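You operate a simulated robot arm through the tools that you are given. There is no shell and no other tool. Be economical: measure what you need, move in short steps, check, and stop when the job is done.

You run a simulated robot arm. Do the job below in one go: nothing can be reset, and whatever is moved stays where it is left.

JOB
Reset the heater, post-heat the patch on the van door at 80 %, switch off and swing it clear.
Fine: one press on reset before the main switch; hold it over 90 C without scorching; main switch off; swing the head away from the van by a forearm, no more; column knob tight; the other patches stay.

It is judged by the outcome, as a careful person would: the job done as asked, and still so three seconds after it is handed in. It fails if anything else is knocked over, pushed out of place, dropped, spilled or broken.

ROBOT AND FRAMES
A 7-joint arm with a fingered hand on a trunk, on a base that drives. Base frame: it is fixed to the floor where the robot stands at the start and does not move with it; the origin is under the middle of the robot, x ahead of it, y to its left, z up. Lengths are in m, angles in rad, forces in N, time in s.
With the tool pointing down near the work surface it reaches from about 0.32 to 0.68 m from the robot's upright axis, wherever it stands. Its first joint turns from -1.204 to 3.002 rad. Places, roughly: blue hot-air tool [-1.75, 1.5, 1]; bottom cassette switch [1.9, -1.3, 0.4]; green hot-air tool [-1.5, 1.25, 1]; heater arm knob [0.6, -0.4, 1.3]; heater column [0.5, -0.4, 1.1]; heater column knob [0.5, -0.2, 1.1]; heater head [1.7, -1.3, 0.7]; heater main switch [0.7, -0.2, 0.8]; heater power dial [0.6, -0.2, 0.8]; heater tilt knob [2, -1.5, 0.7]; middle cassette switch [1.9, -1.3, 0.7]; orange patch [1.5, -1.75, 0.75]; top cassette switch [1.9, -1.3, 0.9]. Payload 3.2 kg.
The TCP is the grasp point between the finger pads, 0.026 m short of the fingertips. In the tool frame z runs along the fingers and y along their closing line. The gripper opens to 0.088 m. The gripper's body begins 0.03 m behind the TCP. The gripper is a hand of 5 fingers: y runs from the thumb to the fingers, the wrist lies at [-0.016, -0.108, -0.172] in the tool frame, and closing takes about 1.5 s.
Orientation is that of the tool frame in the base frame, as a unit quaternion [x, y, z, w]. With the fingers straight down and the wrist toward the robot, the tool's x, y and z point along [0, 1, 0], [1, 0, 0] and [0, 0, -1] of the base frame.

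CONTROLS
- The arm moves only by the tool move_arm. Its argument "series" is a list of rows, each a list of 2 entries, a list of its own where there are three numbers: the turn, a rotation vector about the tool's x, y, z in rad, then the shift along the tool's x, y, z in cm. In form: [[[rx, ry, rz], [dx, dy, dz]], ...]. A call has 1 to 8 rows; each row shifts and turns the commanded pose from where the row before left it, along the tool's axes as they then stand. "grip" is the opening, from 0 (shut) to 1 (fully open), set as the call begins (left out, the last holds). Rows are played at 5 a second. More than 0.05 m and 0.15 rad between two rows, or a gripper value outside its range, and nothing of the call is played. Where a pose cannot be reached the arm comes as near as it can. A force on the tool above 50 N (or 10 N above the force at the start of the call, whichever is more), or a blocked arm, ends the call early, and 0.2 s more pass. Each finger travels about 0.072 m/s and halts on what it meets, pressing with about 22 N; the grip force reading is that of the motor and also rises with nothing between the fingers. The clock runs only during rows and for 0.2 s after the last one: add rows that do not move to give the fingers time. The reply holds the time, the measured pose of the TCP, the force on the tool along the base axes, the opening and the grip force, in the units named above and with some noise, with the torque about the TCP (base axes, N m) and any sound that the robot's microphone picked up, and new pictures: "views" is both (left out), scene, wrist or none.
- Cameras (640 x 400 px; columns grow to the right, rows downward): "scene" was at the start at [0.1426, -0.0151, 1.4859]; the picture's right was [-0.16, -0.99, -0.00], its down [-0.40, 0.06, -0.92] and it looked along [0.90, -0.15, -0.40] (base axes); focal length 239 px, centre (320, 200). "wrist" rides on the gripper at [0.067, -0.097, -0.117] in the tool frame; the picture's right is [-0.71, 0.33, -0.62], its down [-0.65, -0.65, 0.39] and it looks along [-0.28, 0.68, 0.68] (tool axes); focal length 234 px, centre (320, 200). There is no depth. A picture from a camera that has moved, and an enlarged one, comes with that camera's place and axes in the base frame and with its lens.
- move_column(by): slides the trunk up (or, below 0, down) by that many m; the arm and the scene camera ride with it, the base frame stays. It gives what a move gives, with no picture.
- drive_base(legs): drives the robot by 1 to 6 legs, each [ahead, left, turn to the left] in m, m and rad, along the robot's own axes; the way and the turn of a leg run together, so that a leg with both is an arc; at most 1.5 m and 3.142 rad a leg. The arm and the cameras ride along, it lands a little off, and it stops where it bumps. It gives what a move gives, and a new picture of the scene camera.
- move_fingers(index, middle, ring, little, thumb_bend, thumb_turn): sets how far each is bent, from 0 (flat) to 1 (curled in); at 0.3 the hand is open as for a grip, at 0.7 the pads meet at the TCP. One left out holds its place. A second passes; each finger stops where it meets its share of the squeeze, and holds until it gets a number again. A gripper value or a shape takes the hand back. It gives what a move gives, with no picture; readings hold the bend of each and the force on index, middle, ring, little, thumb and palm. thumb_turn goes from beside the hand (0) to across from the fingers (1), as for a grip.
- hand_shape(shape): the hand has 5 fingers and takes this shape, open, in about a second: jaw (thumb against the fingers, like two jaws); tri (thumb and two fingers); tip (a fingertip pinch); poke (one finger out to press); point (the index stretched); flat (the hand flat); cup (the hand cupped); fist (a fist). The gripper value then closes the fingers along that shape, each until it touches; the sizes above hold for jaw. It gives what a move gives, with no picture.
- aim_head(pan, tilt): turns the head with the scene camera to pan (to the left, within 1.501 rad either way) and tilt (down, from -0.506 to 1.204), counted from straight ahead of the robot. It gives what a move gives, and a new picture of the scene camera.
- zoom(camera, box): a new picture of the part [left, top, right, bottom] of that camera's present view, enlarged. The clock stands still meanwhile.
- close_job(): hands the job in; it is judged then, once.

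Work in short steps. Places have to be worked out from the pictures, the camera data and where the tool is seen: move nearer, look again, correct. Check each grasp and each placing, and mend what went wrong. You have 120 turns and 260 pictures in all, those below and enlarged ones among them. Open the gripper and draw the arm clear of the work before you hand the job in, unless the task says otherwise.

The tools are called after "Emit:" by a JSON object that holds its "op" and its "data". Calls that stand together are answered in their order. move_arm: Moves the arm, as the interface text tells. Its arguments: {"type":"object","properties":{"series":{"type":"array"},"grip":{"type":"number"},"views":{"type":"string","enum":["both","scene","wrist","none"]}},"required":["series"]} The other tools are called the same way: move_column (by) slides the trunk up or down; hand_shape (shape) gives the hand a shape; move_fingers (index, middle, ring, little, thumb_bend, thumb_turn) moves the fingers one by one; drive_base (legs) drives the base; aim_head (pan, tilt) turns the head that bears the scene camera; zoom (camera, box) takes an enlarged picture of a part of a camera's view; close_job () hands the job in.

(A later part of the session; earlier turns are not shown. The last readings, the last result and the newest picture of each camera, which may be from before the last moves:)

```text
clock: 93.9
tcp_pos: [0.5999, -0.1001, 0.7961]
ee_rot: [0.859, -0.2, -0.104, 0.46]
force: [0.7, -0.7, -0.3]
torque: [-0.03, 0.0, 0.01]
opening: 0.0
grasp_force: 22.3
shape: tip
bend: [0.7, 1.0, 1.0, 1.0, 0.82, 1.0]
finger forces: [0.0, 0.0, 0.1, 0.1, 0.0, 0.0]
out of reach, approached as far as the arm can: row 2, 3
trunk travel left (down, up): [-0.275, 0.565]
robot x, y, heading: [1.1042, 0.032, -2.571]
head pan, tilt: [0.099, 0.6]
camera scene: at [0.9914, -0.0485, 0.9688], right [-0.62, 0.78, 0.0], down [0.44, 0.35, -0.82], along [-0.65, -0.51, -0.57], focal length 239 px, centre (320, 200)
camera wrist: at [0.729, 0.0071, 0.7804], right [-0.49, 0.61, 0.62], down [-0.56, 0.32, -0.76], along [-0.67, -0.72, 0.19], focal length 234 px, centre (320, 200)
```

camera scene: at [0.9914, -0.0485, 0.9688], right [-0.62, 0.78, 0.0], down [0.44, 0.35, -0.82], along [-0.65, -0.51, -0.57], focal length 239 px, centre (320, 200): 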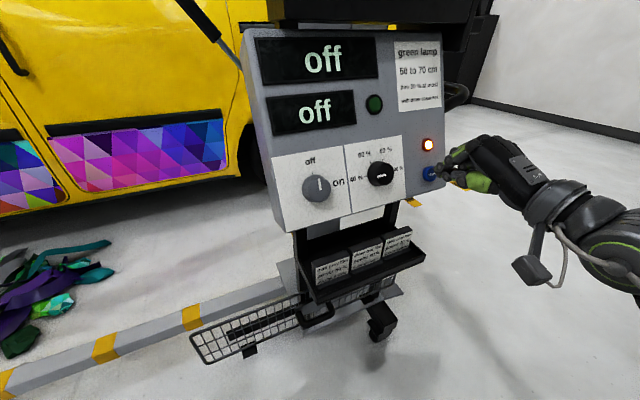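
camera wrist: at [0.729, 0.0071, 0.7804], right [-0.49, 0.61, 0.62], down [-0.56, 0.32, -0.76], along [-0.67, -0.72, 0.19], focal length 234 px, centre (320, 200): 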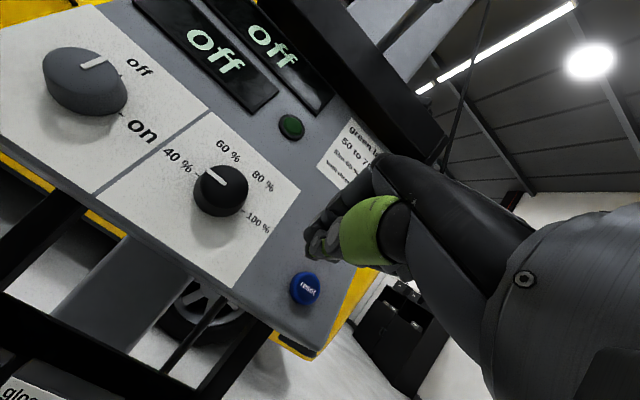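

The first joint nears its right limit. I retract the hand and turn the robot further right with a small shift away from the car so the panel sits better in the arm's range.

Emit:
{"op": "move_arm", "data": {"series": [[[0, 0, 0], [0, 0, -4]], [[0, 0, 0], [0, 0, -4]]], "views": "none"}}

Emit:
{"op": "drive_base", "data": {"legs": [[0, 0, -0.35], [-0.014, 0.167, 0], [0, 0, -0.38]]}}

Emit:
{"op": "aim_head", "data": {"pan": 0.35, "tilt": 0.5}}

```text
clock: 94.5
tcp_pos: [0.6441, -0.0528, 0.8418]
ee_rot: [0.86, -0.197, -0.103, 0.46]
force: [0.8, 0.3, 0.4]
torque: [0.02, 0.01, 0.02]
opening: 0.0003
grasp_force: 21.9
shape: tip
bend: [0.7, 1.0, 1.0, 1.0, 0.82, 1.0]
finger forces: [0.0, 0.0, 0.0, 0.0, 0.1, 0.0]
out of reach, approached as far as the arm can: row 1, 2
trunk travel left (down, up): [-0.275, 0.565]
robot x, y, heading: [1.1025, 0.0327, -2.572]
head pan, tilt: [0.099, 0.6]
```

```text
clock: 95.9
tcp_pos: [0.6286, 0.0693, 0.8364]
ee_rot: [0.826, -0.316, -0.163, 0.436]
force: [0.4, -0.2, 0.1]
torque: [0.0, -0.01, 0.02]
opening: 0.0
grasp_force: 22.1
shape: tip
bend: [0.7, 1.0, 1.0, 1.0, 0.82, 1.0]
finger forces: [0.0, 0.1, 0.1, 0.1, 0.1, 0.0]
trunk travel left (down, up): [-0.275, 0.565]
robot x, y, heading: [1.0967, 0.0302, -2.854]
head pan, tilt: [0.099, 0.6]
stopped in leg 1: the robot was blocked; the commanded pose is now the measured one
camera scene: at [0.9628, -0.0211, 0.9678], right [-0.38, 0.92, 0.0], down [0.53, 0.22, -0.82], along [-0.76, -0.31, -0.57], focal length 239 px, centre (320, 200)
```

scene: 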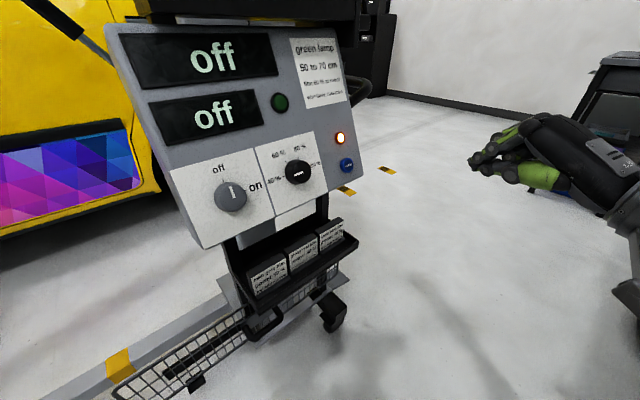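

```text
clock: 96.7
tcp_pos: [0.6266, 0.069, 0.8365]
ee_rot: [0.827, -0.317, -0.163, 0.436]
force: [-0.4, 0.4, -1.3]
torque: [0.0, -0.05, -0.03]
opening: 0.0
grasp_force: 22.7
shape: tip
bend: [0.7, 1.0, 1.0, 1.0, 0.82, 1.0]
finger forces: [0.0, 0.1, 0.0, 0.0, 0.1, 0.1]
trunk travel left (down, up): [-0.275, 0.565]
robot x, y, heading: [1.0994, 0.0312, -2.852]
head pan, tilt: [0.351, 0.499]
camera scene: at [0.9695, -0.0426, 0.9761], right [-0.6, 0.8, 0.0], down [0.39, 0.29, -0.87], along [-0.7, -0.52, -0.49], focal length 239 px, centre (320, 200)
```

scene: 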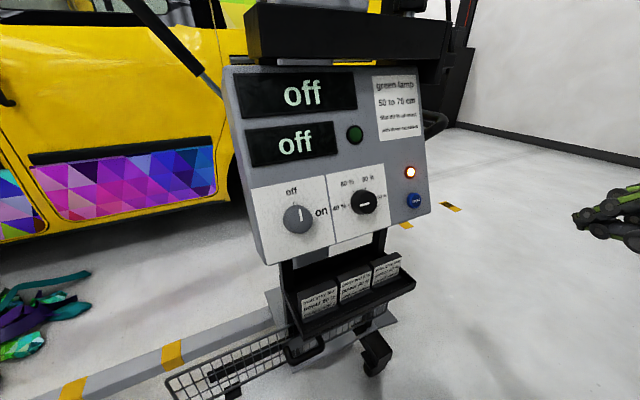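

The elbow likely touched the car. I shift away from it first, then turn the rest.

Emit:
{"op": "drive_base", "data": {"legs": [[-0.002, 0.17, 0], [0, 0, -0.4]]}}

Emit:
{"op": "aim_head", "data": {"pan": 0.5, "tilt": 0.5}}

```text
clock: 99.3
tcp_pos: [0.739, 0.0893, 0.8404]
ee_rot: [0.745, -0.475, -0.251, 0.396]
force: [-0.1, 0.4, -0.9]
torque: [-0.04, 0.01, -0.03]
opening: 0.0001
grasp_force: 21.9
shape: tip
bend: [0.7, 1.0, 1.0, 1.0, 0.82, 1.0]
finger forces: [0.0, 0.0, 0.0, 0.1, 0.0, 0.0]
trunk travel left (down, up): [-0.275, 0.565]
robot x, y, heading: [1.1494, -0.1325, 3.034]
head pan, tilt: [0.351, 0.499]
camera scene: at [1.0115, -0.1478, 0.9779], right [-0.23, 0.97, 0.0], down [0.47, 0.11, -0.88], along [-0.85, -0.21, -0.48], focal length 239 px, centre (320, 200)
```

scene: 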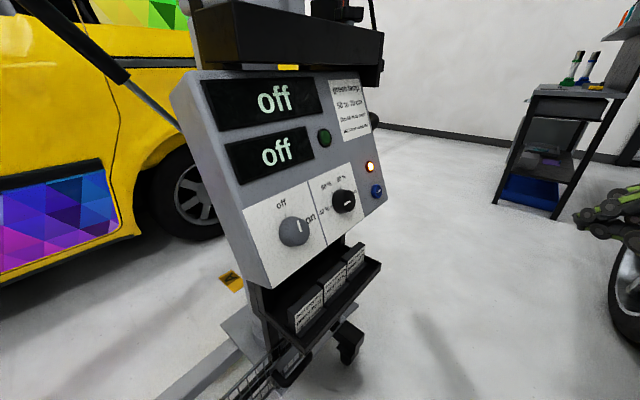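

```text
clock: 100.0
tcp_pos: [0.7401, 0.0895, 0.8411]
ee_rot: [0.744, -0.475, -0.251, 0.396]
force: [0.3, 0.0, -0.1]
torque: [0.01, 0.03, 0.01]
opening: 0.0001
grasp_force: 21.5
shape: tip
bend: [0.7, 1.0, 1.0, 1.0, 0.82, 1.0]
finger forces: [0.1, 0.1, 0.1, 0.0, 0.0, 0.0]
trunk travel left (down, up): [-0.275, 0.565]
robot x, y, heading: [1.1506, -0.1319, 3.027]
head pan, tilt: [0.499, 0.499]
camera scene: at [1.0156, -0.1605, 0.9779], right [-0.38, 0.93, 0.0], down [0.44, 0.18, -0.88], along [-0.81, -0.33, -0.48], focal length 239 px, centre (320, 200)
```

scene: 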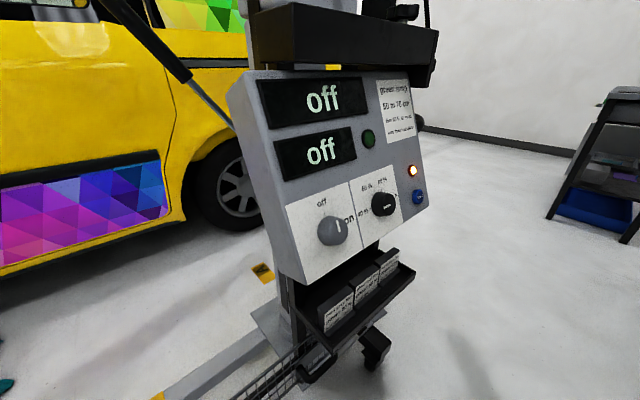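

Now I have the panel on the arm's good side. I yaw the hand square to the panel again and bring it sideways towards reset.

Emit:
{"op": "move_arm", "data": {"series": [[[0, 0.1125, -0.076], [0, 0, 0]], [[0, 0.1125, -0.076], [0, 0, 0]], [[0, 0.1125, -0.076], [0, 0, 0]], [[0, 0.1125, -0.076], [0, 0, 0]], [[0, 0.1125, -0.076], [0, 0, 0]], [[0, 0, 0], [-3.2, 1.5, 3]], [[0, 0, 0], [-3.2, 1.5, 3]], [[0, 0, 0], [-3.1, 1.5, 3]]], "views": "scene"}}

```text
clock: 101.8
tcp_pos: [0.7714, -0.0054, 0.8386]
ee_rot: [0.795, -0.384, -0.197, 0.427]
force: [0.0, 0.4, 1.1]
torque: [0.01, 0.01, 0.0]
opening: 0.0
grasp_force: 21.9
shape: tip
bend: [0.7, 1.0, 1.0, 1.0, 0.82, 1.0]
finger forces: [0.1, 0.0, 0.0, 0.0, 0.1, 0.0]
out of reach, approached as far as the arm can: row 1, 2, 3, 4, 5, 6, 7, 8
trunk travel left (down, up): [-0.275, 0.565]
robot x, y, heading: [1.1537, -0.1338, 3.027]
head pan, tilt: [0.499, 0.499]
camera scene: at [1.0156, -0.1606, 0.9779], right [-0.38, 0.93, 0.0], down [0.44, 0.18, -0.88], along [-0.81, -0.33, -0.48], focal length 239 px, centre (320, 200)
```

scene: 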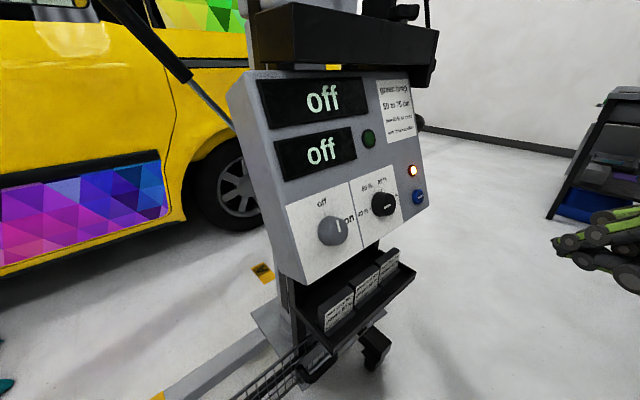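

The arm sits against its first joint's right limit; the panel should lie to the robot's left-front. I turn right in small steps, letting the hand follow back each time.

Emit:
{"op": "drive_base", "data": {"legs": [[0, 0, -0.3]]}}

Emit:
{"op": "move_arm", "data": {"series": [[[0, 0.1125, -0.076], [0, 0, 0]], [[0, 0.1125, -0.076], [0, 0, 0]], [[0, 0.1125, -0.076], [0, 0, 0]], [[0, 0.1125, -0.076], [0, 0, 0]]], "views": "scene"}}

```text
clock: 103.0
tcp_pos: [0.7777, 0.032, 0.8344]
ee_rot: [0.773, -0.439, -0.221, 0.401]
force: [0.3, -0.7, 1.0]
torque: [0.04, -0.04, 0.01]
opening: 0.0
grasp_force: 22.1
shape: tip
bend: [0.7, 1.0, 1.0, 1.0, 0.82, 1.0]
finger forces: [0.1, 0.0, 0.0, 0.0, 0.0, 0.0]
trunk travel left (down, up): [-0.275, 0.565]
robot x, y, heading: [1.14, -0.1368, 2.896]
head pan, tilt: [0.499, 0.499]
stopped in leg 1: the robot was blocked; the commanded pose is now the measured one
camera scene: at [0.9971, -0.1546, 0.9768], right [-0.24, 0.97, 0.01], down [0.47, 0.13, -0.87], along [-0.85, -0.21, -0.49], focal length 239 px, centre (320, 200)
```

scene: 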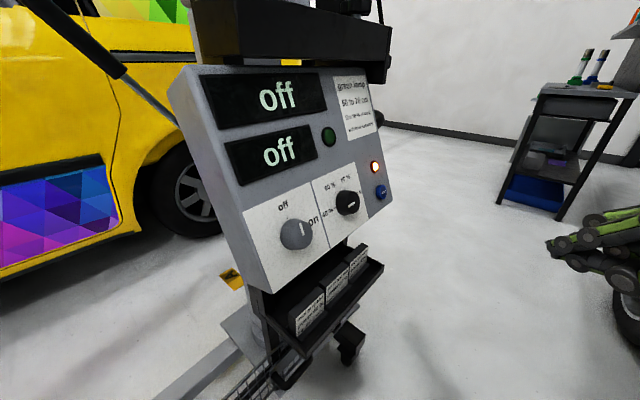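

```text
clock: 104.0
tcp_pos: [0.82, -0.0127, 0.8289]
ee_rot: [0.799, -0.393, -0.196, 0.411]
force: [0.1, 0.0, 0.4]
torque: [-0.03, 0.01, 0.01]
opening: 0.0001
grasp_force: 21.9
shape: tip
bend: [0.7, 1.0, 1.0, 1.0, 0.82, 1.0]
finger forces: [0.0, 0.1, 0.0, 0.1, 0.0, 0.1]
out of reach, approached as far as the arm can: row 1, 2, 3, 4
trunk travel left (down, up): [-0.275, 0.565]
robot x, y, heading: [1.1431, -0.1343, 2.887]
head pan, tilt: [0.499, 0.499]
camera scene: at [0.9956, -0.1614, 0.9769], right [-0.24, 0.97, 0.02], down [0.48, 0.13, -0.87], along [-0.85, -0.2, -0.49], focal length 239 px, centre (320, 200)
```

scene: 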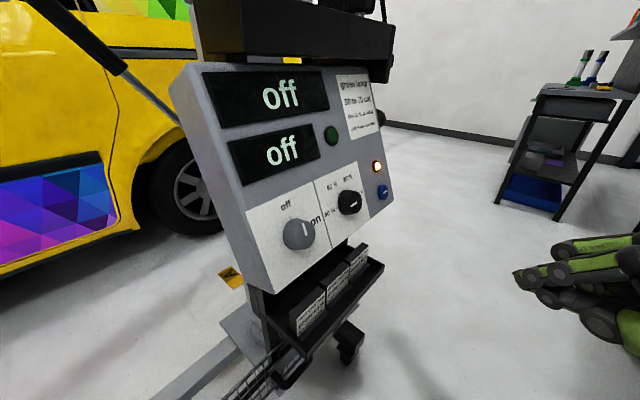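

I look to my right to see what the elbow touches.

Emit:
{"op": "aim_head", "data": {"pan": -1.2, "tilt": 0.5}}

```text
clock: 105.7
tcp_pos: [0.82, -0.0124, 0.8279]
ee_rot: [0.799, -0.393, -0.195, 0.411]
force: [0.4, 0.2, -0.3]
torque: [0.02, -0.01, 0.02]
opening: 0.0
grasp_force: 22.0
shape: tip
bend: [0.7, 1.0, 1.0, 1.0, 0.82, 1.0]
finger forces: [0.0, 0.0, 0.0, 0.0, 0.0, 0.0]
trunk travel left (down, up): [-0.275, 0.565]
robot x, y, heading: [1.1434, -0.1312, 2.891]
head pan, tilt: [-1.201, 0.499]
camera scene: at [1.0736, -0.0494, 0.9791], right [0.99, 0.11, 0.01], down [0.07, -0.46, -0.89], along [-0.09, 0.88, -0.46], focal length 239 px, centre (320, 200)
```

scene: 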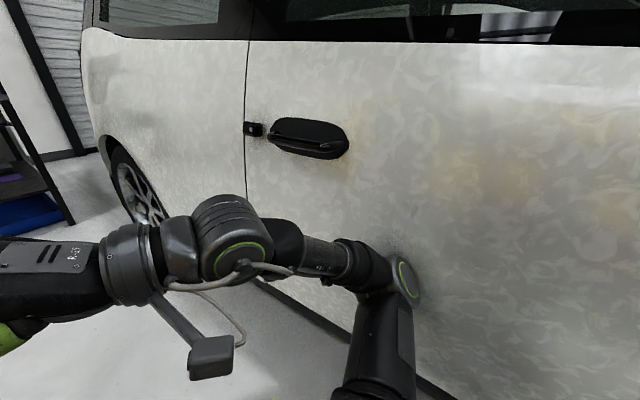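

The elbow leans on the car door. I step off, raise the trunk, and go to a stand at about (0.62, 0.32) facing the panel squarely, where the elbow side is free.

Emit:
{"op": "drive_base", "data": {"legs": [[0, 0.05, 0]]}}

Emit:
{"op": "move_column", "data": {"by": 0.5}}

Emit:
{"op": "drive_base", "data": {"legs": [[0, 0, 0.6]]}}

Emit:
{"op": "aim_head", "data": {"pan": 0.0, "tilt": 0.6}}

```text
clock: 106.6
tcp_pos: [0.8166, -0.0449, 0.8298]
ee_rot: [0.791, -0.394, -0.197, 0.425]
force: [-1.0, -0.1, -0.5]
torque: [0.0, 0.04, 0.03]
opening: 0.0
grasp_force: 21.7
shape: tip
bend: [0.7, 1.0, 1.0, 1.0, 0.82, 1.0]
finger forces: [0.0, 0.0, 0.0, 0.0, 0.0, 0.0]
trunk travel left (down, up): [-0.275, 0.565]
robot x, y, heading: [1.1298, -0.1817, 2.888]
head pan, tilt: [-1.201, 0.499]
camera scene: at [1.0721, -0.0799, 0.9778], right [0.99, 0.11, 0.0], down [0.05, -0.48, -0.88], along [-0.1, 0.87, -0.48], focal length 239 px, centre (320, 200)
```

scene: 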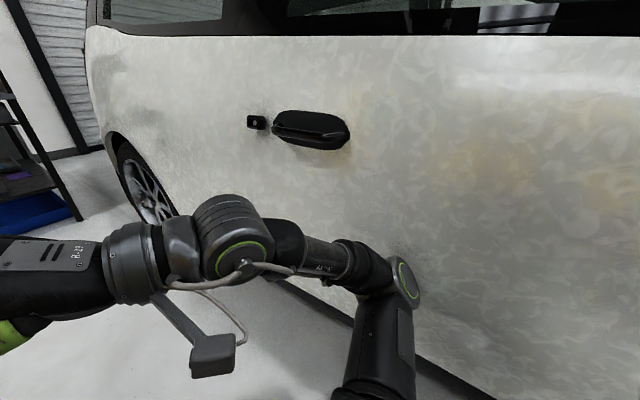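

```text
refused: 0.5 is not a number from -0.4 to 0.4
```

```text
clock: 108.7
tcp_pos: [0.7933, -0.2434, 0.8303]
ee_rot: [0.872, -0.144, -0.064, 0.464]
force: [0.7, 0.1, 0.4]
torque: [-0.02, 0.0, -0.02]
opening: 0.0
grasp_force: 21.5
shape: tip
bend: [0.7, 1.0, 1.0, 1.0, 0.82, 1.0]
finger forces: [0.0, 0.0, 0.1, 0.0, 0.0, 0.0]
trunk travel left (down, up): [-0.275, 0.565]
robot x, y, heading: [1.1266, -0.1819, -2.803]
head pan, tilt: [-1.201, 0.499]
camera scene: at [1.0243, -0.1304, 0.9779], right [0.76, 0.65, 0.0], down [0.31, -0.36, -0.88], along [-0.57, 0.67, -0.48], focal length 239 px, centre (320, 200)
```

scene: 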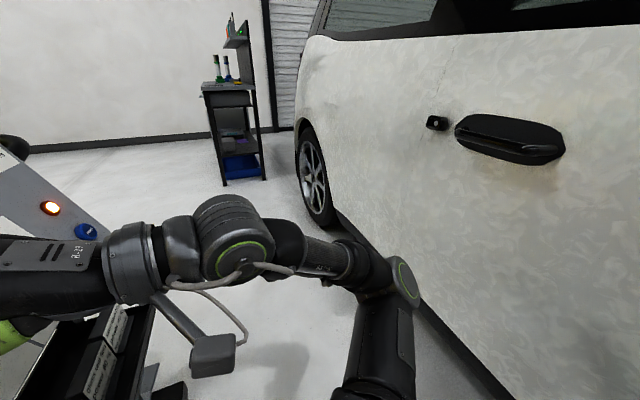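

```text
clock: 110.0
tcp_pos: [0.7931, -0.2439, 0.8303]
ee_rot: [0.872, -0.145, -0.064, 0.463]
force: [-0.4, -0.4, 0.3]
torque: [0.03, -0.02, -0.01]
opening: 0.0
grasp_force: 21.8
shape: tip
bend: [0.7, 1.0, 1.0, 1.0, 0.82, 1.0]
finger forces: [0.0, 0.0, 0.0, 0.0, 0.0, 0.1]
trunk travel left (down, up): [-0.275, 0.565]
robot x, y, heading: [1.1269, -0.184, -2.802]
head pan, tilt: [0.0, 0.6]
camera scene: at [1.0002, -0.2288, 0.9688], right [-0.33, 0.94, 0.0], down [0.53, 0.19, -0.83], along [-0.78, -0.27, -0.56], focal length 239 px, centre (320, 200)
```

scene: 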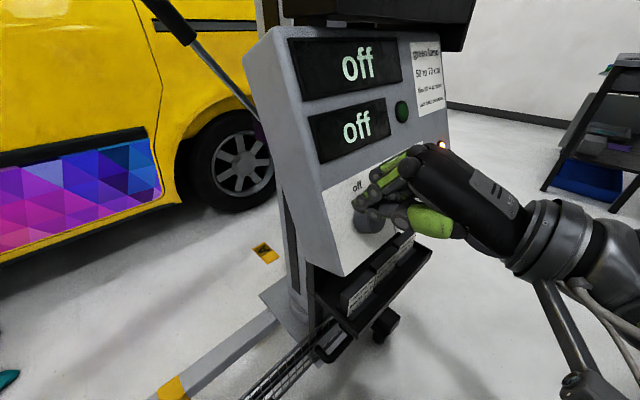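

The trunk move was refused (limit 0.4) and the hand came close to the panel, but without contact and the displays are unchanged. I retract, raise the trunk by 0.4, then drive to the new stand.

Emit:
{"op": "move_arm", "data": {"series": [[[0, 0, 0], [0, 0, -4]], [[0, 0, 0], [0, 0, -3]]], "views": "none"}}

Emit:
{"op": "move_column", "data": {"by": 0.4}}

```text
clock: 110.7
tcp_pos: [0.8175, -0.2053, 0.8511]
ee_rot: [0.872, -0.147, -0.063, 0.463]
force: [0.3, 0.0, 0.6]
torque: [0.01, 0.0, 0.03]
opening: 0.0
grasp_force: 22.1
shape: tip
bend: [0.7, 1.0, 1.0, 1.0, 0.82, 1.0]
finger forces: [0.0, 0.1, 0.0, 0.0, 0.0, 0.0]
out of reach, approached as far as the arm can: row 1, 2
trunk travel left (down, up): [-0.275, 0.565]
robot x, y, heading: [1.1285, -0.1836, -2.802]
head pan, tilt: [0.0, 0.6]
```

```text
clock: 114.5
tcp_pos: [0.8164, -0.2046, 1.2502]
ee_rot: [0.871, -0.147, -0.064, 0.464]
force: [0.3, 0.2, 1.2]
torque: [0.01, 0.0, -0.01]
opening: 0.0001
grasp_force: 22.0
shape: tip
bend: [0.7, 1.0, 1.0, 1.0, 0.82, 1.0]
finger forces: [0.1, 0.0, 0.1, 0.0, 0.0, 0.0]
trunk travel left (down, up): [-0.675, 0.165]
robot x, y, heading: [1.1267, -0.1814, -2.805]
head pan, tilt: [0.0, 0.6]
```

Emit:
{"op": "drive_base", "data": {"legs": [[0.0565, -0.2, 0], [0, 0, 0.6], [-0.045, -0.165, 0], [0, 0, 0.7], [-0.219, -0.266, 0]]}}

Emit:
{"op": "aim_head", "data": {"pan": 0.0, "tilt": 0.8}}

```text
clock: 122.5
tcp_pos: [0.5615, 0.0171, 1.2515]
ee_rot: [0.784, 0.408, 0.23, 0.408]
force: [0.0, 0.0, 1.5]
torque: [-0.02, -0.01, 0.0]
opening: 0.0
grasp_force: 22.3
shape: tip
bend: [0.7, 1.0, 1.0, 1.0, 0.82, 1.0]
finger forces: [0.1, 0.0, 0.1, 0.1, 0.1, 0.0]
trunk travel left (down, up): [-0.675, 0.165]
robot x, y, heading: [0.6248, 0.3261, -1.511]
head pan, tilt: [0.0, 0.6]
camera scene: at [0.6349, 0.1856, 1.3688], right [-1.0, -0.06, 0.0], down [-0.03, 0.56, -0.83], along [0.05, -0.82, -0.56], focal length 239 px, centre (320, 200)
```

scene: 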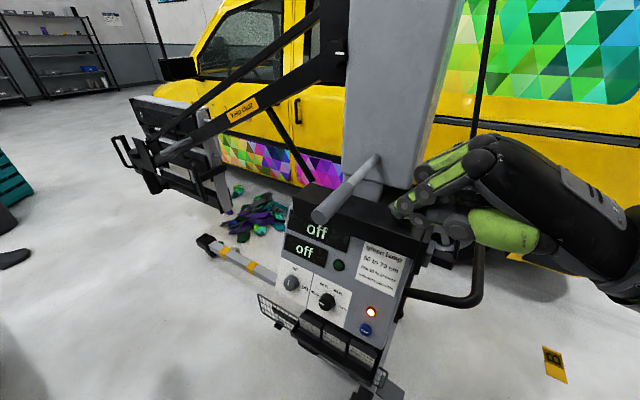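

```text
clock: 123.2
tcp_pos: [0.5627, 0.0165, 1.251]
ee_rot: [0.784, 0.407, 0.229, 0.409]
force: [0.3, -0.3, 0.3]
torque: [0.0, 0.0, 0.04]
opening: 0.0001
grasp_force: 22.7
shape: tip
bend: [0.7, 1.0, 1.0, 1.0, 0.82, 1.0]
finger forces: [0.1, 0.0, 0.1, 0.0, 0.0, 0.0]
trunk travel left (down, up): [-0.675, 0.165]
robot x, y, heading: [0.6266, 0.325, -1.509]
head pan, tilt: [0.0, 0.799]
camera scene: at [0.6349, 0.1929, 1.352], right [-1.0, -0.06, 0.0], down [-0.04, 0.72, -0.7], along [0.04, -0.7, -0.72], focal length 239 px, centre (320, 200)
```

scene: 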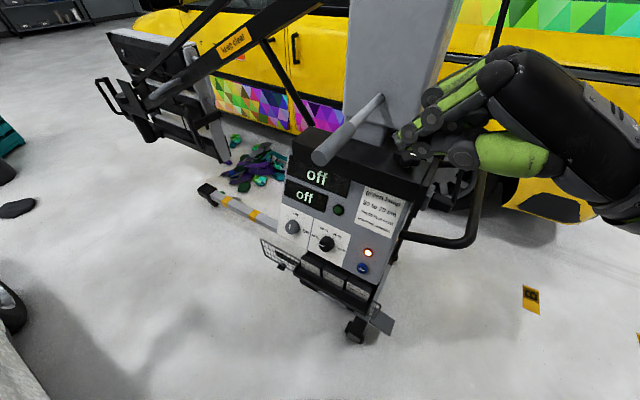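

At the new stand. The hand points the wrong way; I yaw it round to face the panel, high above the handle.

Emit:
{"op": "move_arm", "data": {"series": [[[0, -0.118, 0.08], [0, 0, 0]], [[0, -0.118, 0.08], [0, 0, 0]], [[0, -0.118, 0.08], [0, 0, 0]], [[0, -0.118, 0.08], [0, 0, 0]], [[0, -0.118, 0.08], [0, 0, 0]], [[0, -0.118, 0.08], [0, 0, 0]], [[0, -0.118, 0.08], [0, 0, 0]], [[0, -0.118, 0.08], [0, 0, 0]]], "views": "scene"}}

```text
clock: 125.0
tcp_pos: [0.562, 0.0135, 1.2643]
ee_rot: [0.885, -0.078, -0.035, 0.457]
force: [-0.1, -0.5, -0.3]
torque: [-0.04, 0.02, 0.0]
opening: 0.0002
grasp_force: 22.4
shape: tip
bend: [0.7, 1.0, 1.0, 1.0, 0.82, 1.0]
finger forces: [0.1, 0.0, 0.0, 0.0, 0.0, 0.0]
out of reach, approached as far as the arm can: row 3, 4
trunk travel left (down, up): [-0.675, 0.165]
robot x, y, heading: [0.6283, 0.3255, -1.512]
head pan, tilt: [0.0, 0.799]
camera scene: at [0.6363, 0.193, 1.3519], right [-1.0, -0.06, 0.0], down [-0.05, 0.72, -0.7], along [0.04, -0.7, -0.72], focal length 239 px, centre (320, 200)
```

scene: 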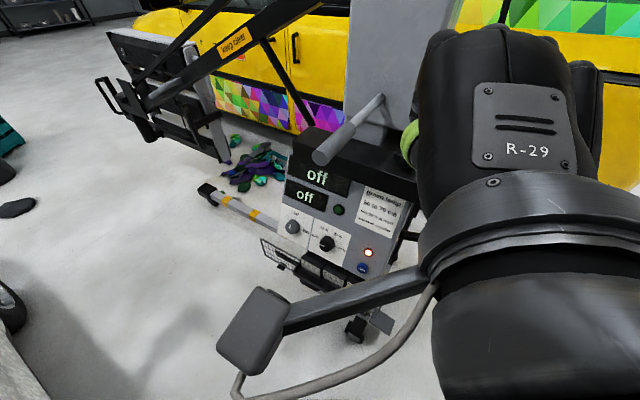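

The hand faces the panel now. I lower the arm under the head and then the trunk.

Emit:
{"op": "move_arm", "data": {"series": [[[0, 0, 0], [0, -3.1, 2.15]], [[0, 0, 0], [0, -3.1, 2.15]], [[0, 0, 0], [0, -3.1, 2.15]], [[0, -0.118, 0.08], [0, -3.1, 2.15]], [[0, -0.118, 0.08], [0, 0, 0]]], "views": "none"}}

Emit:
{"op": "move_column", "data": {"by": -0.27}}

Emit:
{"op": "move_arm", "data": {"series": [[[0, 0, 0], [0, 0, 0]]], "views": "both"}}

```text
clock: 126.2
tcp_pos: [0.6104, -0.0004, 1.1729]
ee_rot: [0.867, -0.199, -0.101, 0.446]
force: [-0.2, 0.1, 1.6]
torque: [0.01, 0.01, -0.05]
opening: 0.0002
grasp_force: 21.9
shape: tip
bend: [0.7, 1.0, 1.0, 1.0, 0.82, 1.0]
finger forces: [0.1, 0.1, 0.1, 0.0, 0.0, 0.1]
out of reach, approached as far as the arm can: row 1, 2, 3, 4
trunk travel left (down, up): [-0.675, 0.165]
robot x, y, heading: [0.6265, 0.3239, -1.51]
head pan, tilt: [0.0, 0.799]
```

```text
clock: 129.0
tcp_pos: [0.6098, 0.0013, 0.9022]
ee_rot: [0.867, -0.2, -0.101, 0.445]
force: [1.0, 0.0, 0.1]
torque: [-0.04, -0.01, -0.03]
opening: 0.0003
grasp_force: 21.8
shape: tip
bend: [0.7, 1.0, 1.0, 1.0, 0.82, 1.0]
finger forces: [0.1, 0.0, 0.0, 0.0, 0.0, 0.1]
trunk travel left (down, up): [-0.405, 0.435]
robot x, y, heading: [0.6259, 0.324, -1.509]
head pan, tilt: [0.0, 0.799]
```

```text
clock: 129.4
tcp_pos: [0.609, 0.0008, 0.9029]
ee_rot: [0.867, -0.2, -0.102, 0.445]
force: [0.9, 0.4, -0.2]
torque: [0.03, 0.02, -0.01]
opening: 0.0001
grasp_force: 21.9
shape: tip
bend: [0.7, 1.0, 1.0, 1.0, 0.82, 1.0]
finger forces: [0.1, 0.1, 0.0, 0.1, 0.0, 0.0]
trunk travel left (down, up): [-0.405, 0.435]
robot x, y, heading: [0.6246, 0.3224, -1.509]
head pan, tilt: [0.0, 0.799]
camera scene: at [0.6349, 0.193, 1.0819], right [-1.0, -0.06, 0.0], down [-0.04, 0.72, -0.7], along [0.04, -0.7, -0.72], focal length 239 px, centre (320, 200)
camera wrist: at [0.7365, 0.1091, 0.8923], right [-0.5, 0.59, 0.63], down [-0.55, 0.34, -0.76], along [-0.66, -0.73, 0.16], focal length 234 px, centre (320, 200)
```

scene: 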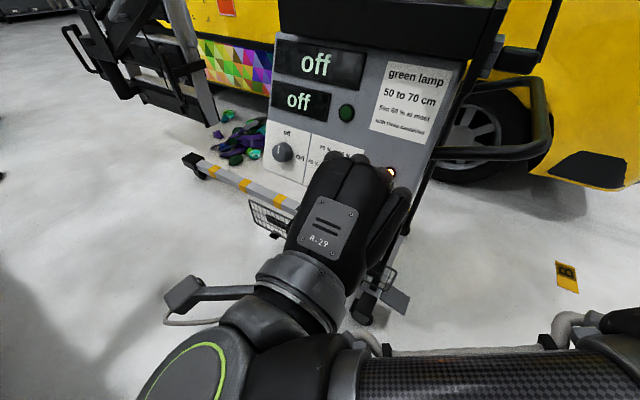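
wrist: 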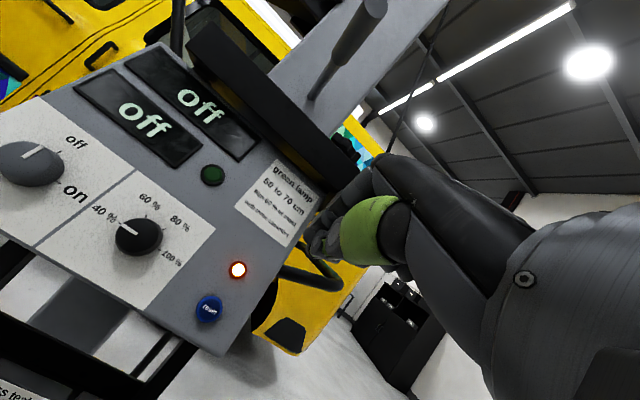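

Now the panel is in easy reach. I lower the trunk 12 cm and move the pinched tips to 3 cm before reset (0.529,-0.146,0.743).

Emit:
{"op": "move_column", "data": {"by": -0.12}}

Emit:
{"op": "move_arm", "data": {"series": [[[0, 0, 0], [-0.25, 2.2, 3.4]], [[0, 0, 0], [-0.25, 2.2, 3.4]], [[0, 0, 0], [-0.25, 2.1, 3.4]]], "views": "both"}}

```text
clock: 130.9
tcp_pos: [0.6098, 0.0004, 0.7824]
ee_rot: [0.868, -0.199, -0.101, 0.445]
force: [0.0, -0.1, 0.3]
torque: [0.02, 0.03, 0.0]
opening: 0.0
grasp_force: 22.5
shape: tip
bend: [0.7, 1.0, 1.0, 1.0, 0.82, 1.0]
finger forces: [0.0, 0.1, 0.0, 0.1, 0.0, 0.0]
trunk travel left (down, up): [-0.285, 0.555]
robot x, y, heading: [0.6259, 0.3228, -1.507]
head pan, tilt: [0.0, 0.799]
```

```text
clock: 131.7
tcp_pos: [0.5496, -0.1047, 0.7744]
ee_rot: [0.867, -0.199, -0.101, 0.445]
force: [-0.5, -0.1, -0.5]
torque: [0.0, -0.01, -0.01]
opening: 0.0
grasp_force: 21.4
shape: tip
bend: [0.7, 1.0, 1.0, 1.0, 0.82, 1.0]
finger forces: [0.0, 0.1, 0.0, 0.0, 0.0, 0.0]
trunk travel left (down, up): [-0.285, 0.555]
robot x, y, heading: [0.6246, 0.3197, -1.511]
head pan, tilt: [0.0, 0.799]
camera scene: at [0.6349, 0.1929, 0.9619], right [-1.0, -0.06, 0.0], down [-0.04, 0.72, -0.7], along [0.04, -0.7, -0.72], focal length 239 px, centre (320, 200)
camera wrist: at [0.6772, 0.0035, 0.7646], right [-0.5, 0.59, 0.63], down [-0.56, 0.34, -0.76], along [-0.66, -0.73, 0.16], focal length 234 px, centre (320, 200)
```

scene: 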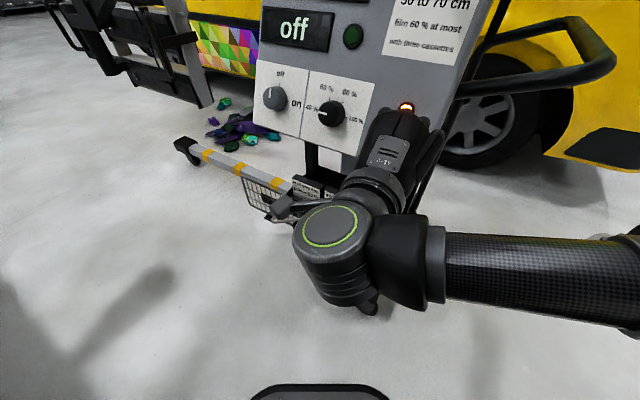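
wrist: 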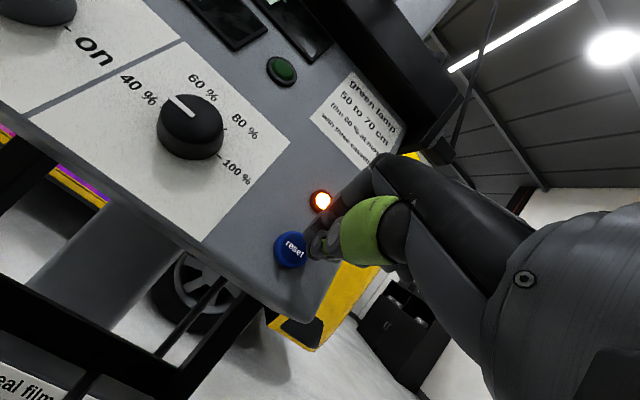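

The tips are about 2.4 cm before the button and in line. I advance carefully to press once.

Emit:
{"op": "move_arm", "data": {"series": [[[0, 0, 0], [0.2, 0.2, 1.2]], [[0, 0, 0], [0.1, 0, 0.6]], [[0, 0, 0], [0, 0, 0.4]]], "views": "wrist"}}

```text
clock: 132.5
tcp_pos: [0.5463, -0.1213, 0.766]
ee_rot: [0.867, -0.199, -0.1, 0.447]
force: [3.3, 7.0, 2.3]
torque: [0.14, -0.07, -0.01]
opening: 0.0003
grasp_force: 21.9
shape: tip
bend: [0.7, 1.0, 1.0, 1.0, 0.82, 1.0]
finger forces: [0.0, 0.1, 0.0, 0.0, 0.0, 0.0]
trunk travel left (down, up): [-0.285, 0.555]
robot x, y, heading: [0.6222, 0.3209, -1.51]
head pan, tilt: [0.0, 0.799]
heard: click
camera wrist: at [0.6721, -0.0133, 0.7552], right [-0.5, 0.59, 0.63], down [-0.55, 0.34, -0.76], along [-0.66, -0.73, 0.16], focal length 234 px, centre (320, 200)
```

wrist: 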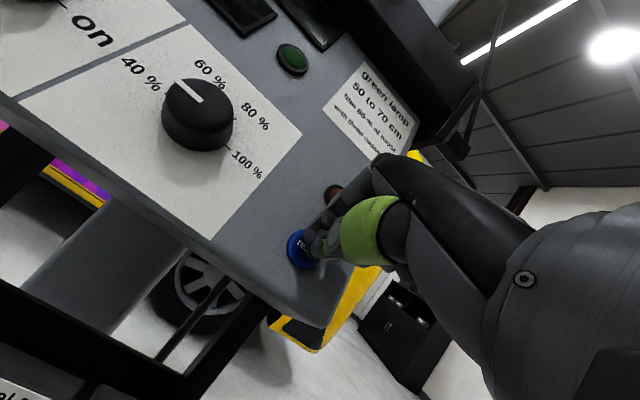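

A click was heard and the fault lamp went out: one press done. I withdraw straight back and open the tips.

Emit:
{"op": "move_arm", "data": {"series": [[[0, 0, 0], [0, 0, -2.5]], [[0, 0, 0], [0, 0, -4.5]], [[0, 0, 0], [0, 0, 0]], [[0, 0, 0], [0, 0, 0]], [[0, 0, 0], [0, 0, 0]]], "grip": 0, "views": "both"}}

```text
clock: 133.7
tcp_pos: [0.57, -0.0714, 0.8062]
ee_rot: [0.867, -0.199, -0.101, 0.445]
force: [0.5, -0.2, -0.3]
torque: [-0.04, -0.04, -0.01]
opening: 0.0001
grasp_force: 22.3
shape: tip
bend: [0.7, 1.0, 1.0, 1.0, 0.82, 1.0]
finger forces: [0.0, 0.0, 0.0, 0.0, 0.0, 0.0]
trunk travel left (down, up): [-0.285, 0.555]
robot x, y, heading: [0.6267, 0.3256, -1.507]
head pan, tilt: [0.0, 0.799]
camera scene: at [0.6349, 0.193, 0.9619], right [-1.0, -0.06, 0.0], down [-0.04, 0.72, -0.7], along [0.04, -0.7, -0.72], focal length 239 px, centre (320, 200)
camera wrist: at [0.6968, 0.0361, 0.7952], right [-0.5, 0.59, 0.63], down [-0.55, 0.34, -0.76], along [-0.66, -0.73, 0.16], focal length 234 px, centre (320, 200)
```

scene: 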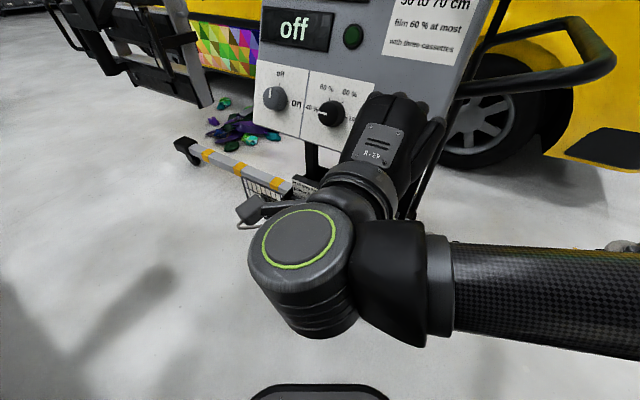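
wrist: 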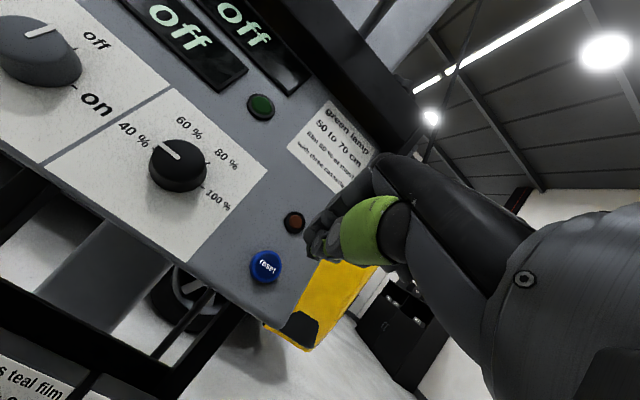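

Reset is done. Next the power dial: I open the tips, align the hand with the knob axis, pre-roll it and stop 6 cm before the dial at (0.640,-0.198,0.770).

Emit:
{"op": "move_arm", "data": {"series": [[[-0.145, 0, 0], [0, 0, 0]], [[-0.145, 0, 0], [0, 0, 0]], [[0, 0, 0], [3.9, -0.2, 0.5]], [[0, 0, 0], [3.9, -0.2, 1.0]], [[0, 0, 0], [3.9, -0.2, 1.5]], [[0, 0, -0.14], [0, 0, 0]], [[0, 0, -0.14], [0, 0, 0]], [[0, 0, -0.14], [0, 0, 0]]], "grip": 1, "views": "both"}}

```text
clock: 135.5
tcp_pos: [0.6644, -0.1466, 0.7908]
ee_rot: [0.814, -0.013, -0.244, 0.526]
force: [0.4, 0.7, -0.1]
torque: [-0.01, 0.0, -0.01]
opening: 0.0878
grasp_force: 0.1
shape: tip
bend: [0.3, 0.98, 0.99, 0.99, 0.3, 0.97]
finger forces: [0.0, 0.0, 0.1, 0.0, 0.1, 0.0]
trunk travel left (down, up): [-0.285, 0.555]
robot x, y, heading: [0.6257, 0.3255, -1.51]
head pan, tilt: [0.0, 0.799]
camera scene: at [0.6349, 0.193, 0.9619], right [-1.0, -0.06, 0.0], down [-0.04, 0.72, -0.7], along [0.04, -0.7, -0.72], focal length 239 px, centre (320, 200)
camera wrist: at [0.7479, -0.0216, 0.7189], right [-0.29, 0.58, 0.76], down [-0.89, 0.14, -0.44], along [-0.36, -0.8, 0.47], focal length 234 px, centre (320, 200)
```

scene: 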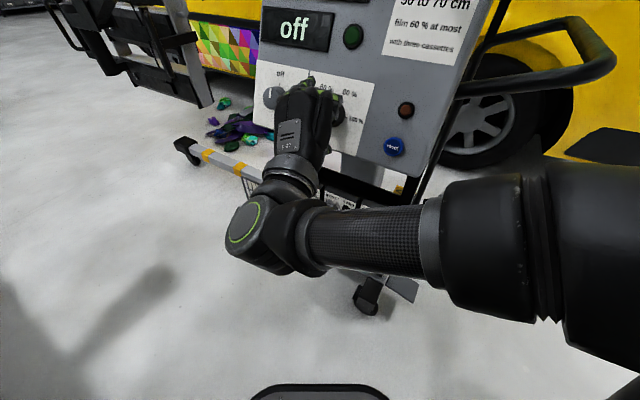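
wrist: 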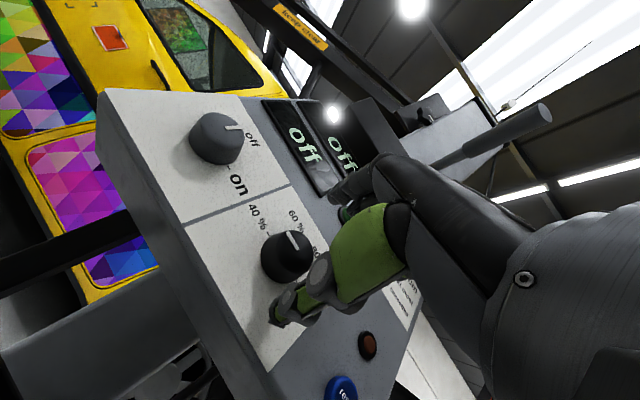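

The dial projects exactly on the approach line. I advance 5 cm.

Emit:
{"op": "move_arm", "data": {"series": [[[0, 0, 0], [0, 0, 2]], [[0, 0, 0], [0, 0, 2]], [[0, 0, 0], [0, 0, 1]]], "views": "both"}}

```text
clock: 136.3
tcp_pos: [0.649, -0.1829, 0.7823]
ee_rot: [0.81, -0.01, -0.241, 0.535]
force: [18.9, 26.8, 21.3]
torque: [1.87, -0.71, -0.78]
opening: 0.0877
grasp_force: 0.1
shape: tip
bend: [0.3, 0.98, 0.99, 0.99, 0.26, 0.97]
finger forces: [0.1, 0.0, 0.1, 0.1, 37.7, 0.0]
trunk travel left (down, up): [-0.285, 0.555]
robot x, y, heading: [0.6288, 0.3262, -1.51]
head pan, tilt: [0.0, 0.799]
camera scene: at [0.6382, 0.1998, 0.9633], right [-1.0, -0.06, 0.0], down [-0.05, 0.71, -0.7], along [0.04, -0.7, -0.71], focal length 239 px, centre (320, 200)
camera wrist: at [0.7325, -0.0577, 0.7086], right [-0.29, 0.59, 0.75], down [-0.89, 0.12, -0.44], along [-0.36, -0.8, 0.49], focal length 234 px, centre (320, 200)
```

scene: 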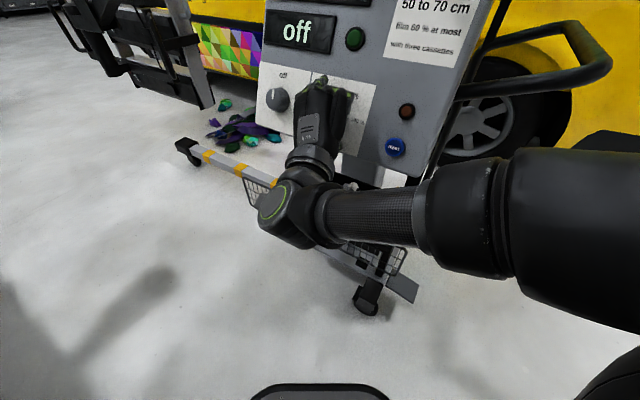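
wrist: 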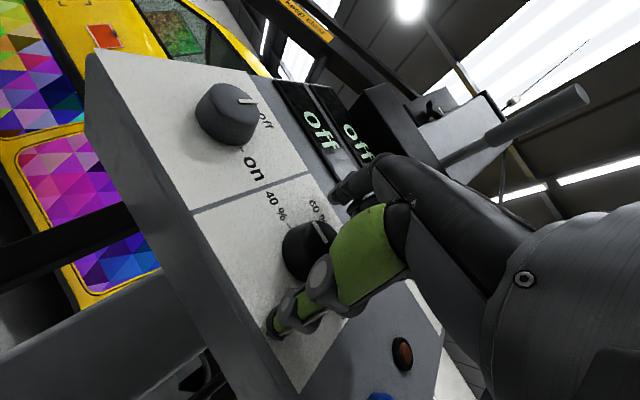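

The thumb tip presses on the panel (37 N). I back off 1.2 cm at once and close on the knob.

Emit:
{"op": "move_arm", "data": {"series": [[[0, 0, 0], [0, 0, -1.2]], [[0, 0, 0], [0, 0, 0]]], "views": "none"}}

Emit:
{"op": "move_arm", "data": {"series": [[[0, 0, 0], [0, 0, 0]], [[0, 0, 0], [0, 0, 0]], [[0, 0, 0], [0, 0, 0]], [[0, 0, 0], [0, 0, 0]], [[0, 0, 0], [0, 0, 0]]], "grip": 0.3, "views": "both"}}

```text
clock: 136.9
tcp_pos: [0.6468, -0.1777, 0.7779]
ee_rot: [0.814, -0.013, -0.244, 0.527]
force: [6.2, 5.3, 4.4]
torque: [0.35, -0.24, -0.13]
opening: 0.0876
grasp_force: 0.0
shape: tip
bend: [0.3, 0.98, 0.99, 0.99, 0.3, 0.97]
finger forces: [0.0, 0.0, 0.0, 0.1, 8.4, 0.0]
trunk travel left (down, up): [-0.285, 0.555]
robot x, y, heading: [0.6273, 0.325, -1.513]
head pan, tilt: [0.0, 0.799]
```

```text
clock: 138.1
tcp_pos: [0.6461, -0.1795, 0.7801]
ee_rot: [0.813, -0.015, -0.244, 0.528]
force: [2.0, 2.9, 4.7]
torque: [-0.04, 0.01, 0.01]
opening: 0.0373
grasp_force: 22.1
shape: tip
bend: [0.55, 1.0, 1.0, 1.0, 0.36, 1.0]
finger forces: [21.8, 0.1, 0.0, 0.0, 18.3, 0.0]
trunk travel left (down, up): [-0.285, 0.555]
robot x, y, heading: [0.6228, 0.3214, -1.511]
head pan, tilt: [0.0, 0.799]
camera scene: at [0.6352, 0.1938, 0.9621], right [-1.0, -0.06, 0.0], down [-0.04, 0.71, -0.7], along [0.04, -0.7, -0.72], focal length 239 px, centre (320, 200)
camera wrist: at [0.732, -0.0532, 0.7075], right [-0.29, 0.58, 0.76], down [-0.89, 0.14, -0.44], along [-0.36, -0.8, 0.47], focal length 234 px, centre (320, 200)
```

scene: 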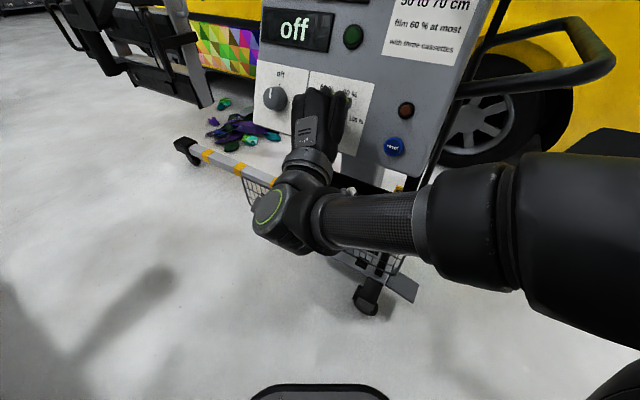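
wrist: 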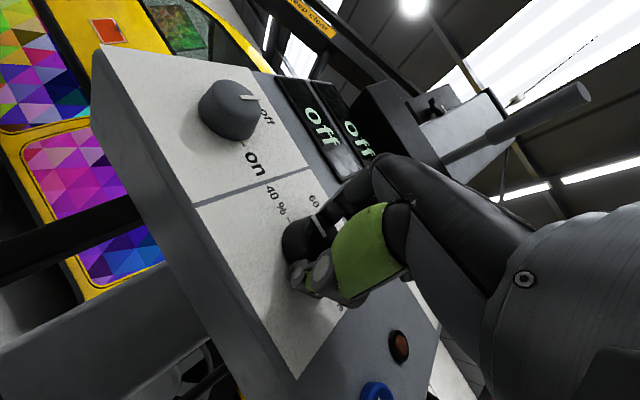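

The knob is held between index and thumb (about 20 N each). I twist clockwise by 60°.

Emit:
{"op": "move_arm", "data": {"series": [[[0, 0, 0.13], [0, 0, 0]], [[0, 0, 0.13], [0, 0, 0]], [[0, 0, 0.13], [0, 0, 0]], [[0, 0, 0.13], [0, 0, 0]], [[0, 0, 0.13], [0, 0, 0]], [[0, 0, 0.13], [0, 0, 0]], [[0, 0, 0.13], [0, 0, 0]], [[0, 0, 0.14], [0, 0, 0]]], "views": "both"}}

```text
clock: 139.9
tcp_pos: [0.6463, -0.1767, 0.7786]
ee_rot: [0.697, -0.421, 0.054, 0.579]
force: [-2.0, 4.3, 6.7]
torque: [-0.19, 0.2, -0.17]
opening: 0.0368
grasp_force: 21.8
shape: tip
bend: [0.54, 1.0, 1.0, 1.0, 0.37, 1.0]
finger forces: [24.5, 0.0, 0.0, 0.0, 16.6, 0.1]
trunk travel left (down, up): [-0.285, 0.555]
robot x, y, heading: [0.6244, 0.3235, -1.509]
head pan, tilt: [0.0, 0.799]
camera scene: at [0.6345, 0.1943, 0.9622], right [-1.0, -0.06, 0.0], down [-0.04, 0.71, -0.7], along [0.04, -0.7, -0.72], focal length 239 px, centre (320, 200)
camera wrist: at [0.802, -0.1149, 0.7806], right [-0.41, 0.91, 0.06], down [-0.15, -0.01, -0.99], along [-0.9, -0.41, 0.14], focal length 234 px, centre (320, 200)
```

scene: 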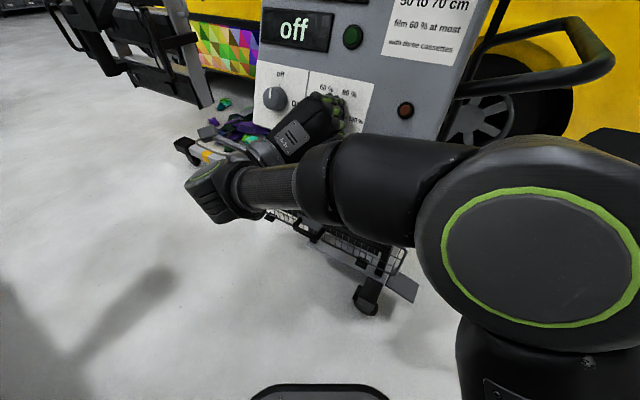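
wrist: 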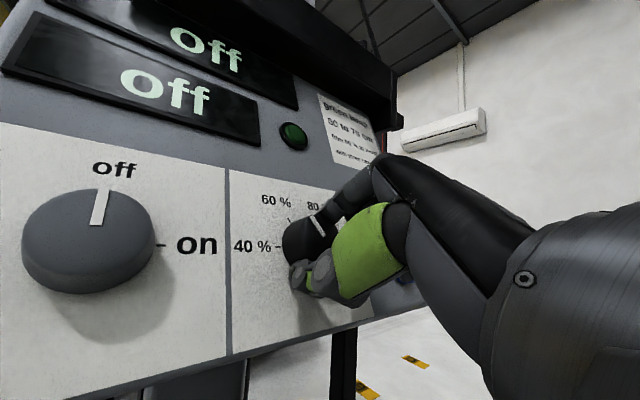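

It turned along. The motion is smooth, so I continue the twist.

Emit:
{"op": "move_arm", "data": {"series": [[[0, 0, 0.13], [0, 0, 0]], [[0, 0, 0.13], [0, 0, 0]], [[0, 0, 0.13], [0, 0, 0]], [[0, 0, 0.13], [0, 0, 0]], [[0, 0, 0.13], [0, 0, 0]], [[0, 0, 0.13], [0, 0, 0]]], "views": "both"}}

```text
clock: 141.3
tcp_pos: [0.647, -0.1781, 0.7794]
ee_rot: [-0.484, 0.654, -0.27, -0.514]
force: [-4.9, 7.9, 4.2]
torque: [0.0, 0.26, -0.54]
opening: 0.0363
grasp_force: 22.0
shape: tip
bend: [0.54, 1.0, 1.0, 1.0, 0.37, 1.0]
finger forces: [26.7, 0.0, 0.0, 0.0, 15.2, 0.1]
trunk travel left (down, up): [-0.285, 0.555]
robot x, y, heading: [0.627, 0.3236, -1.517]
head pan, tilt: [0.0, 0.799]
camera scene: at [0.6341, 0.1947, 0.9622], right [-1.0, -0.06, 0.0], down [-0.04, 0.71, -0.7], along [0.04, -0.7, -0.72], focal length 239 px, centre (320, 200)
camera wrist: at [0.7847, -0.1389, 0.8656], right [-0.04, 0.91, -0.41], down [0.44, -0.35, -0.83], along [-0.9, -0.22, -0.38], focal length 234 px, centre (320, 200)
```

scene: 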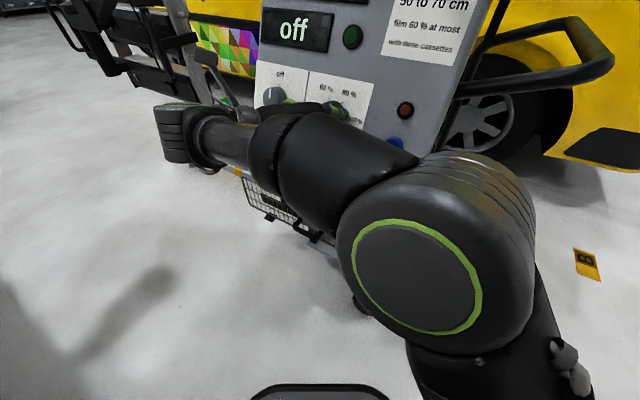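
wrist: 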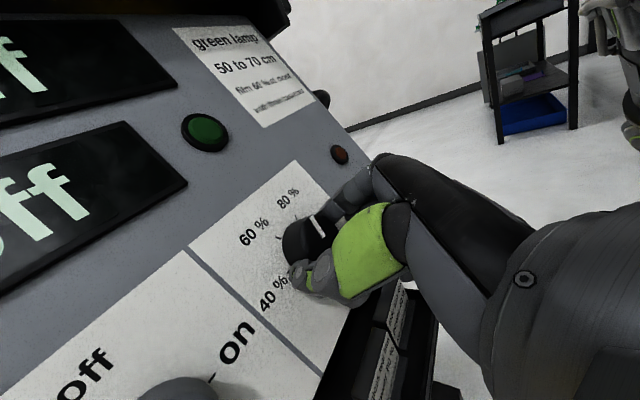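

Emit:
{"op": "zoom", "data": {"camera": "wrist", "box": [230, 160, 370, 320]}}

```text
2.50 times, centred on (300, 240) of wrist
camera zoom: at [0.7847, -0.1389, 0.8656], right [-0.04, 0.91, -0.41], down [0.44, -0.35, -0.83], along [-0.9, -0.22, -0.38], focal length 585 px, centre (370, 100)
```

zoom: 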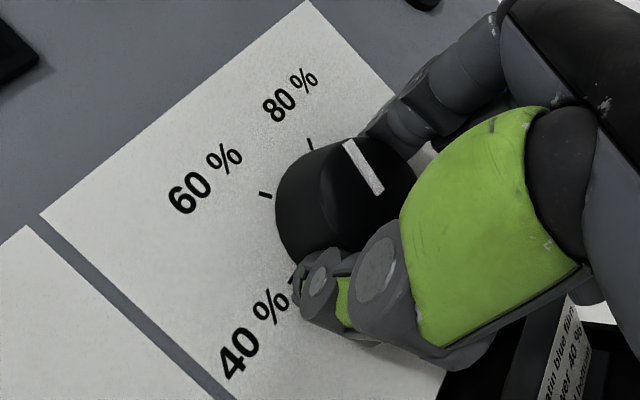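

The pointer is about 18° short of 80 %. I twist the rest.

Emit:
{"op": "move_arm", "data": {"series": [[[0, 0, 0.12], [0, 0, 0]], [[0, 0, 0.12], [0, 0, 0]], [[0, 0, 0.06], [0, 0, 0]], [[0, 0, 0], [0, 0, 0]]], "views": "none"}}

Emit:
{"op": "zoom", "data": {"camera": "wrist", "box": [230, 160, 370, 320]}}

```text
clock: 142.3
tcp_pos: [0.6476, -0.1773, 0.7792]
ee_rot: [-0.382, 0.719, -0.343, -0.469]
force: [-4.9, 10.8, 2.0]
torque: [0.2, 0.19, -0.59]
opening: 0.0363
grasp_force: 21.8
shape: tip
bend: [0.54, 1.0, 1.0, 1.0, 0.38, 1.0]
finger forces: [27.9, 0.0, 0.0, 0.1, 14.9, 0.0]
trunk travel left (down, up): [-0.285, 0.555]
robot x, y, heading: [0.6257, 0.3188, -1.511]
head pan, tilt: [0.0, 0.799]
```

```text
2.50 times, centred on (300, 240) of wrist
camera zoom: at [0.7629, -0.1387, 0.8932], right [0.16, 0.85, -0.5], down [0.58, -0.49, -0.64], along [-0.8, -0.19, -0.57], focal length 585 px, centre (370, 100)
```

zoom: 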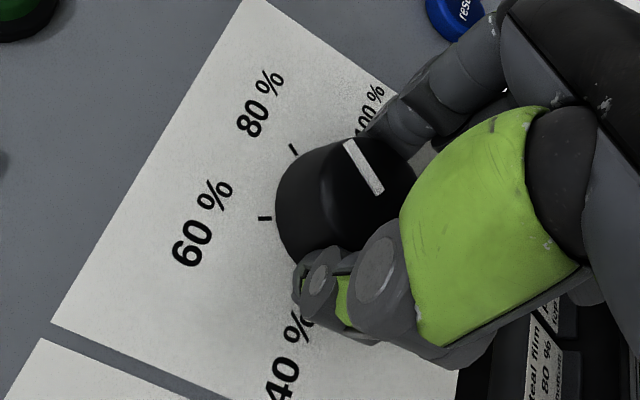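

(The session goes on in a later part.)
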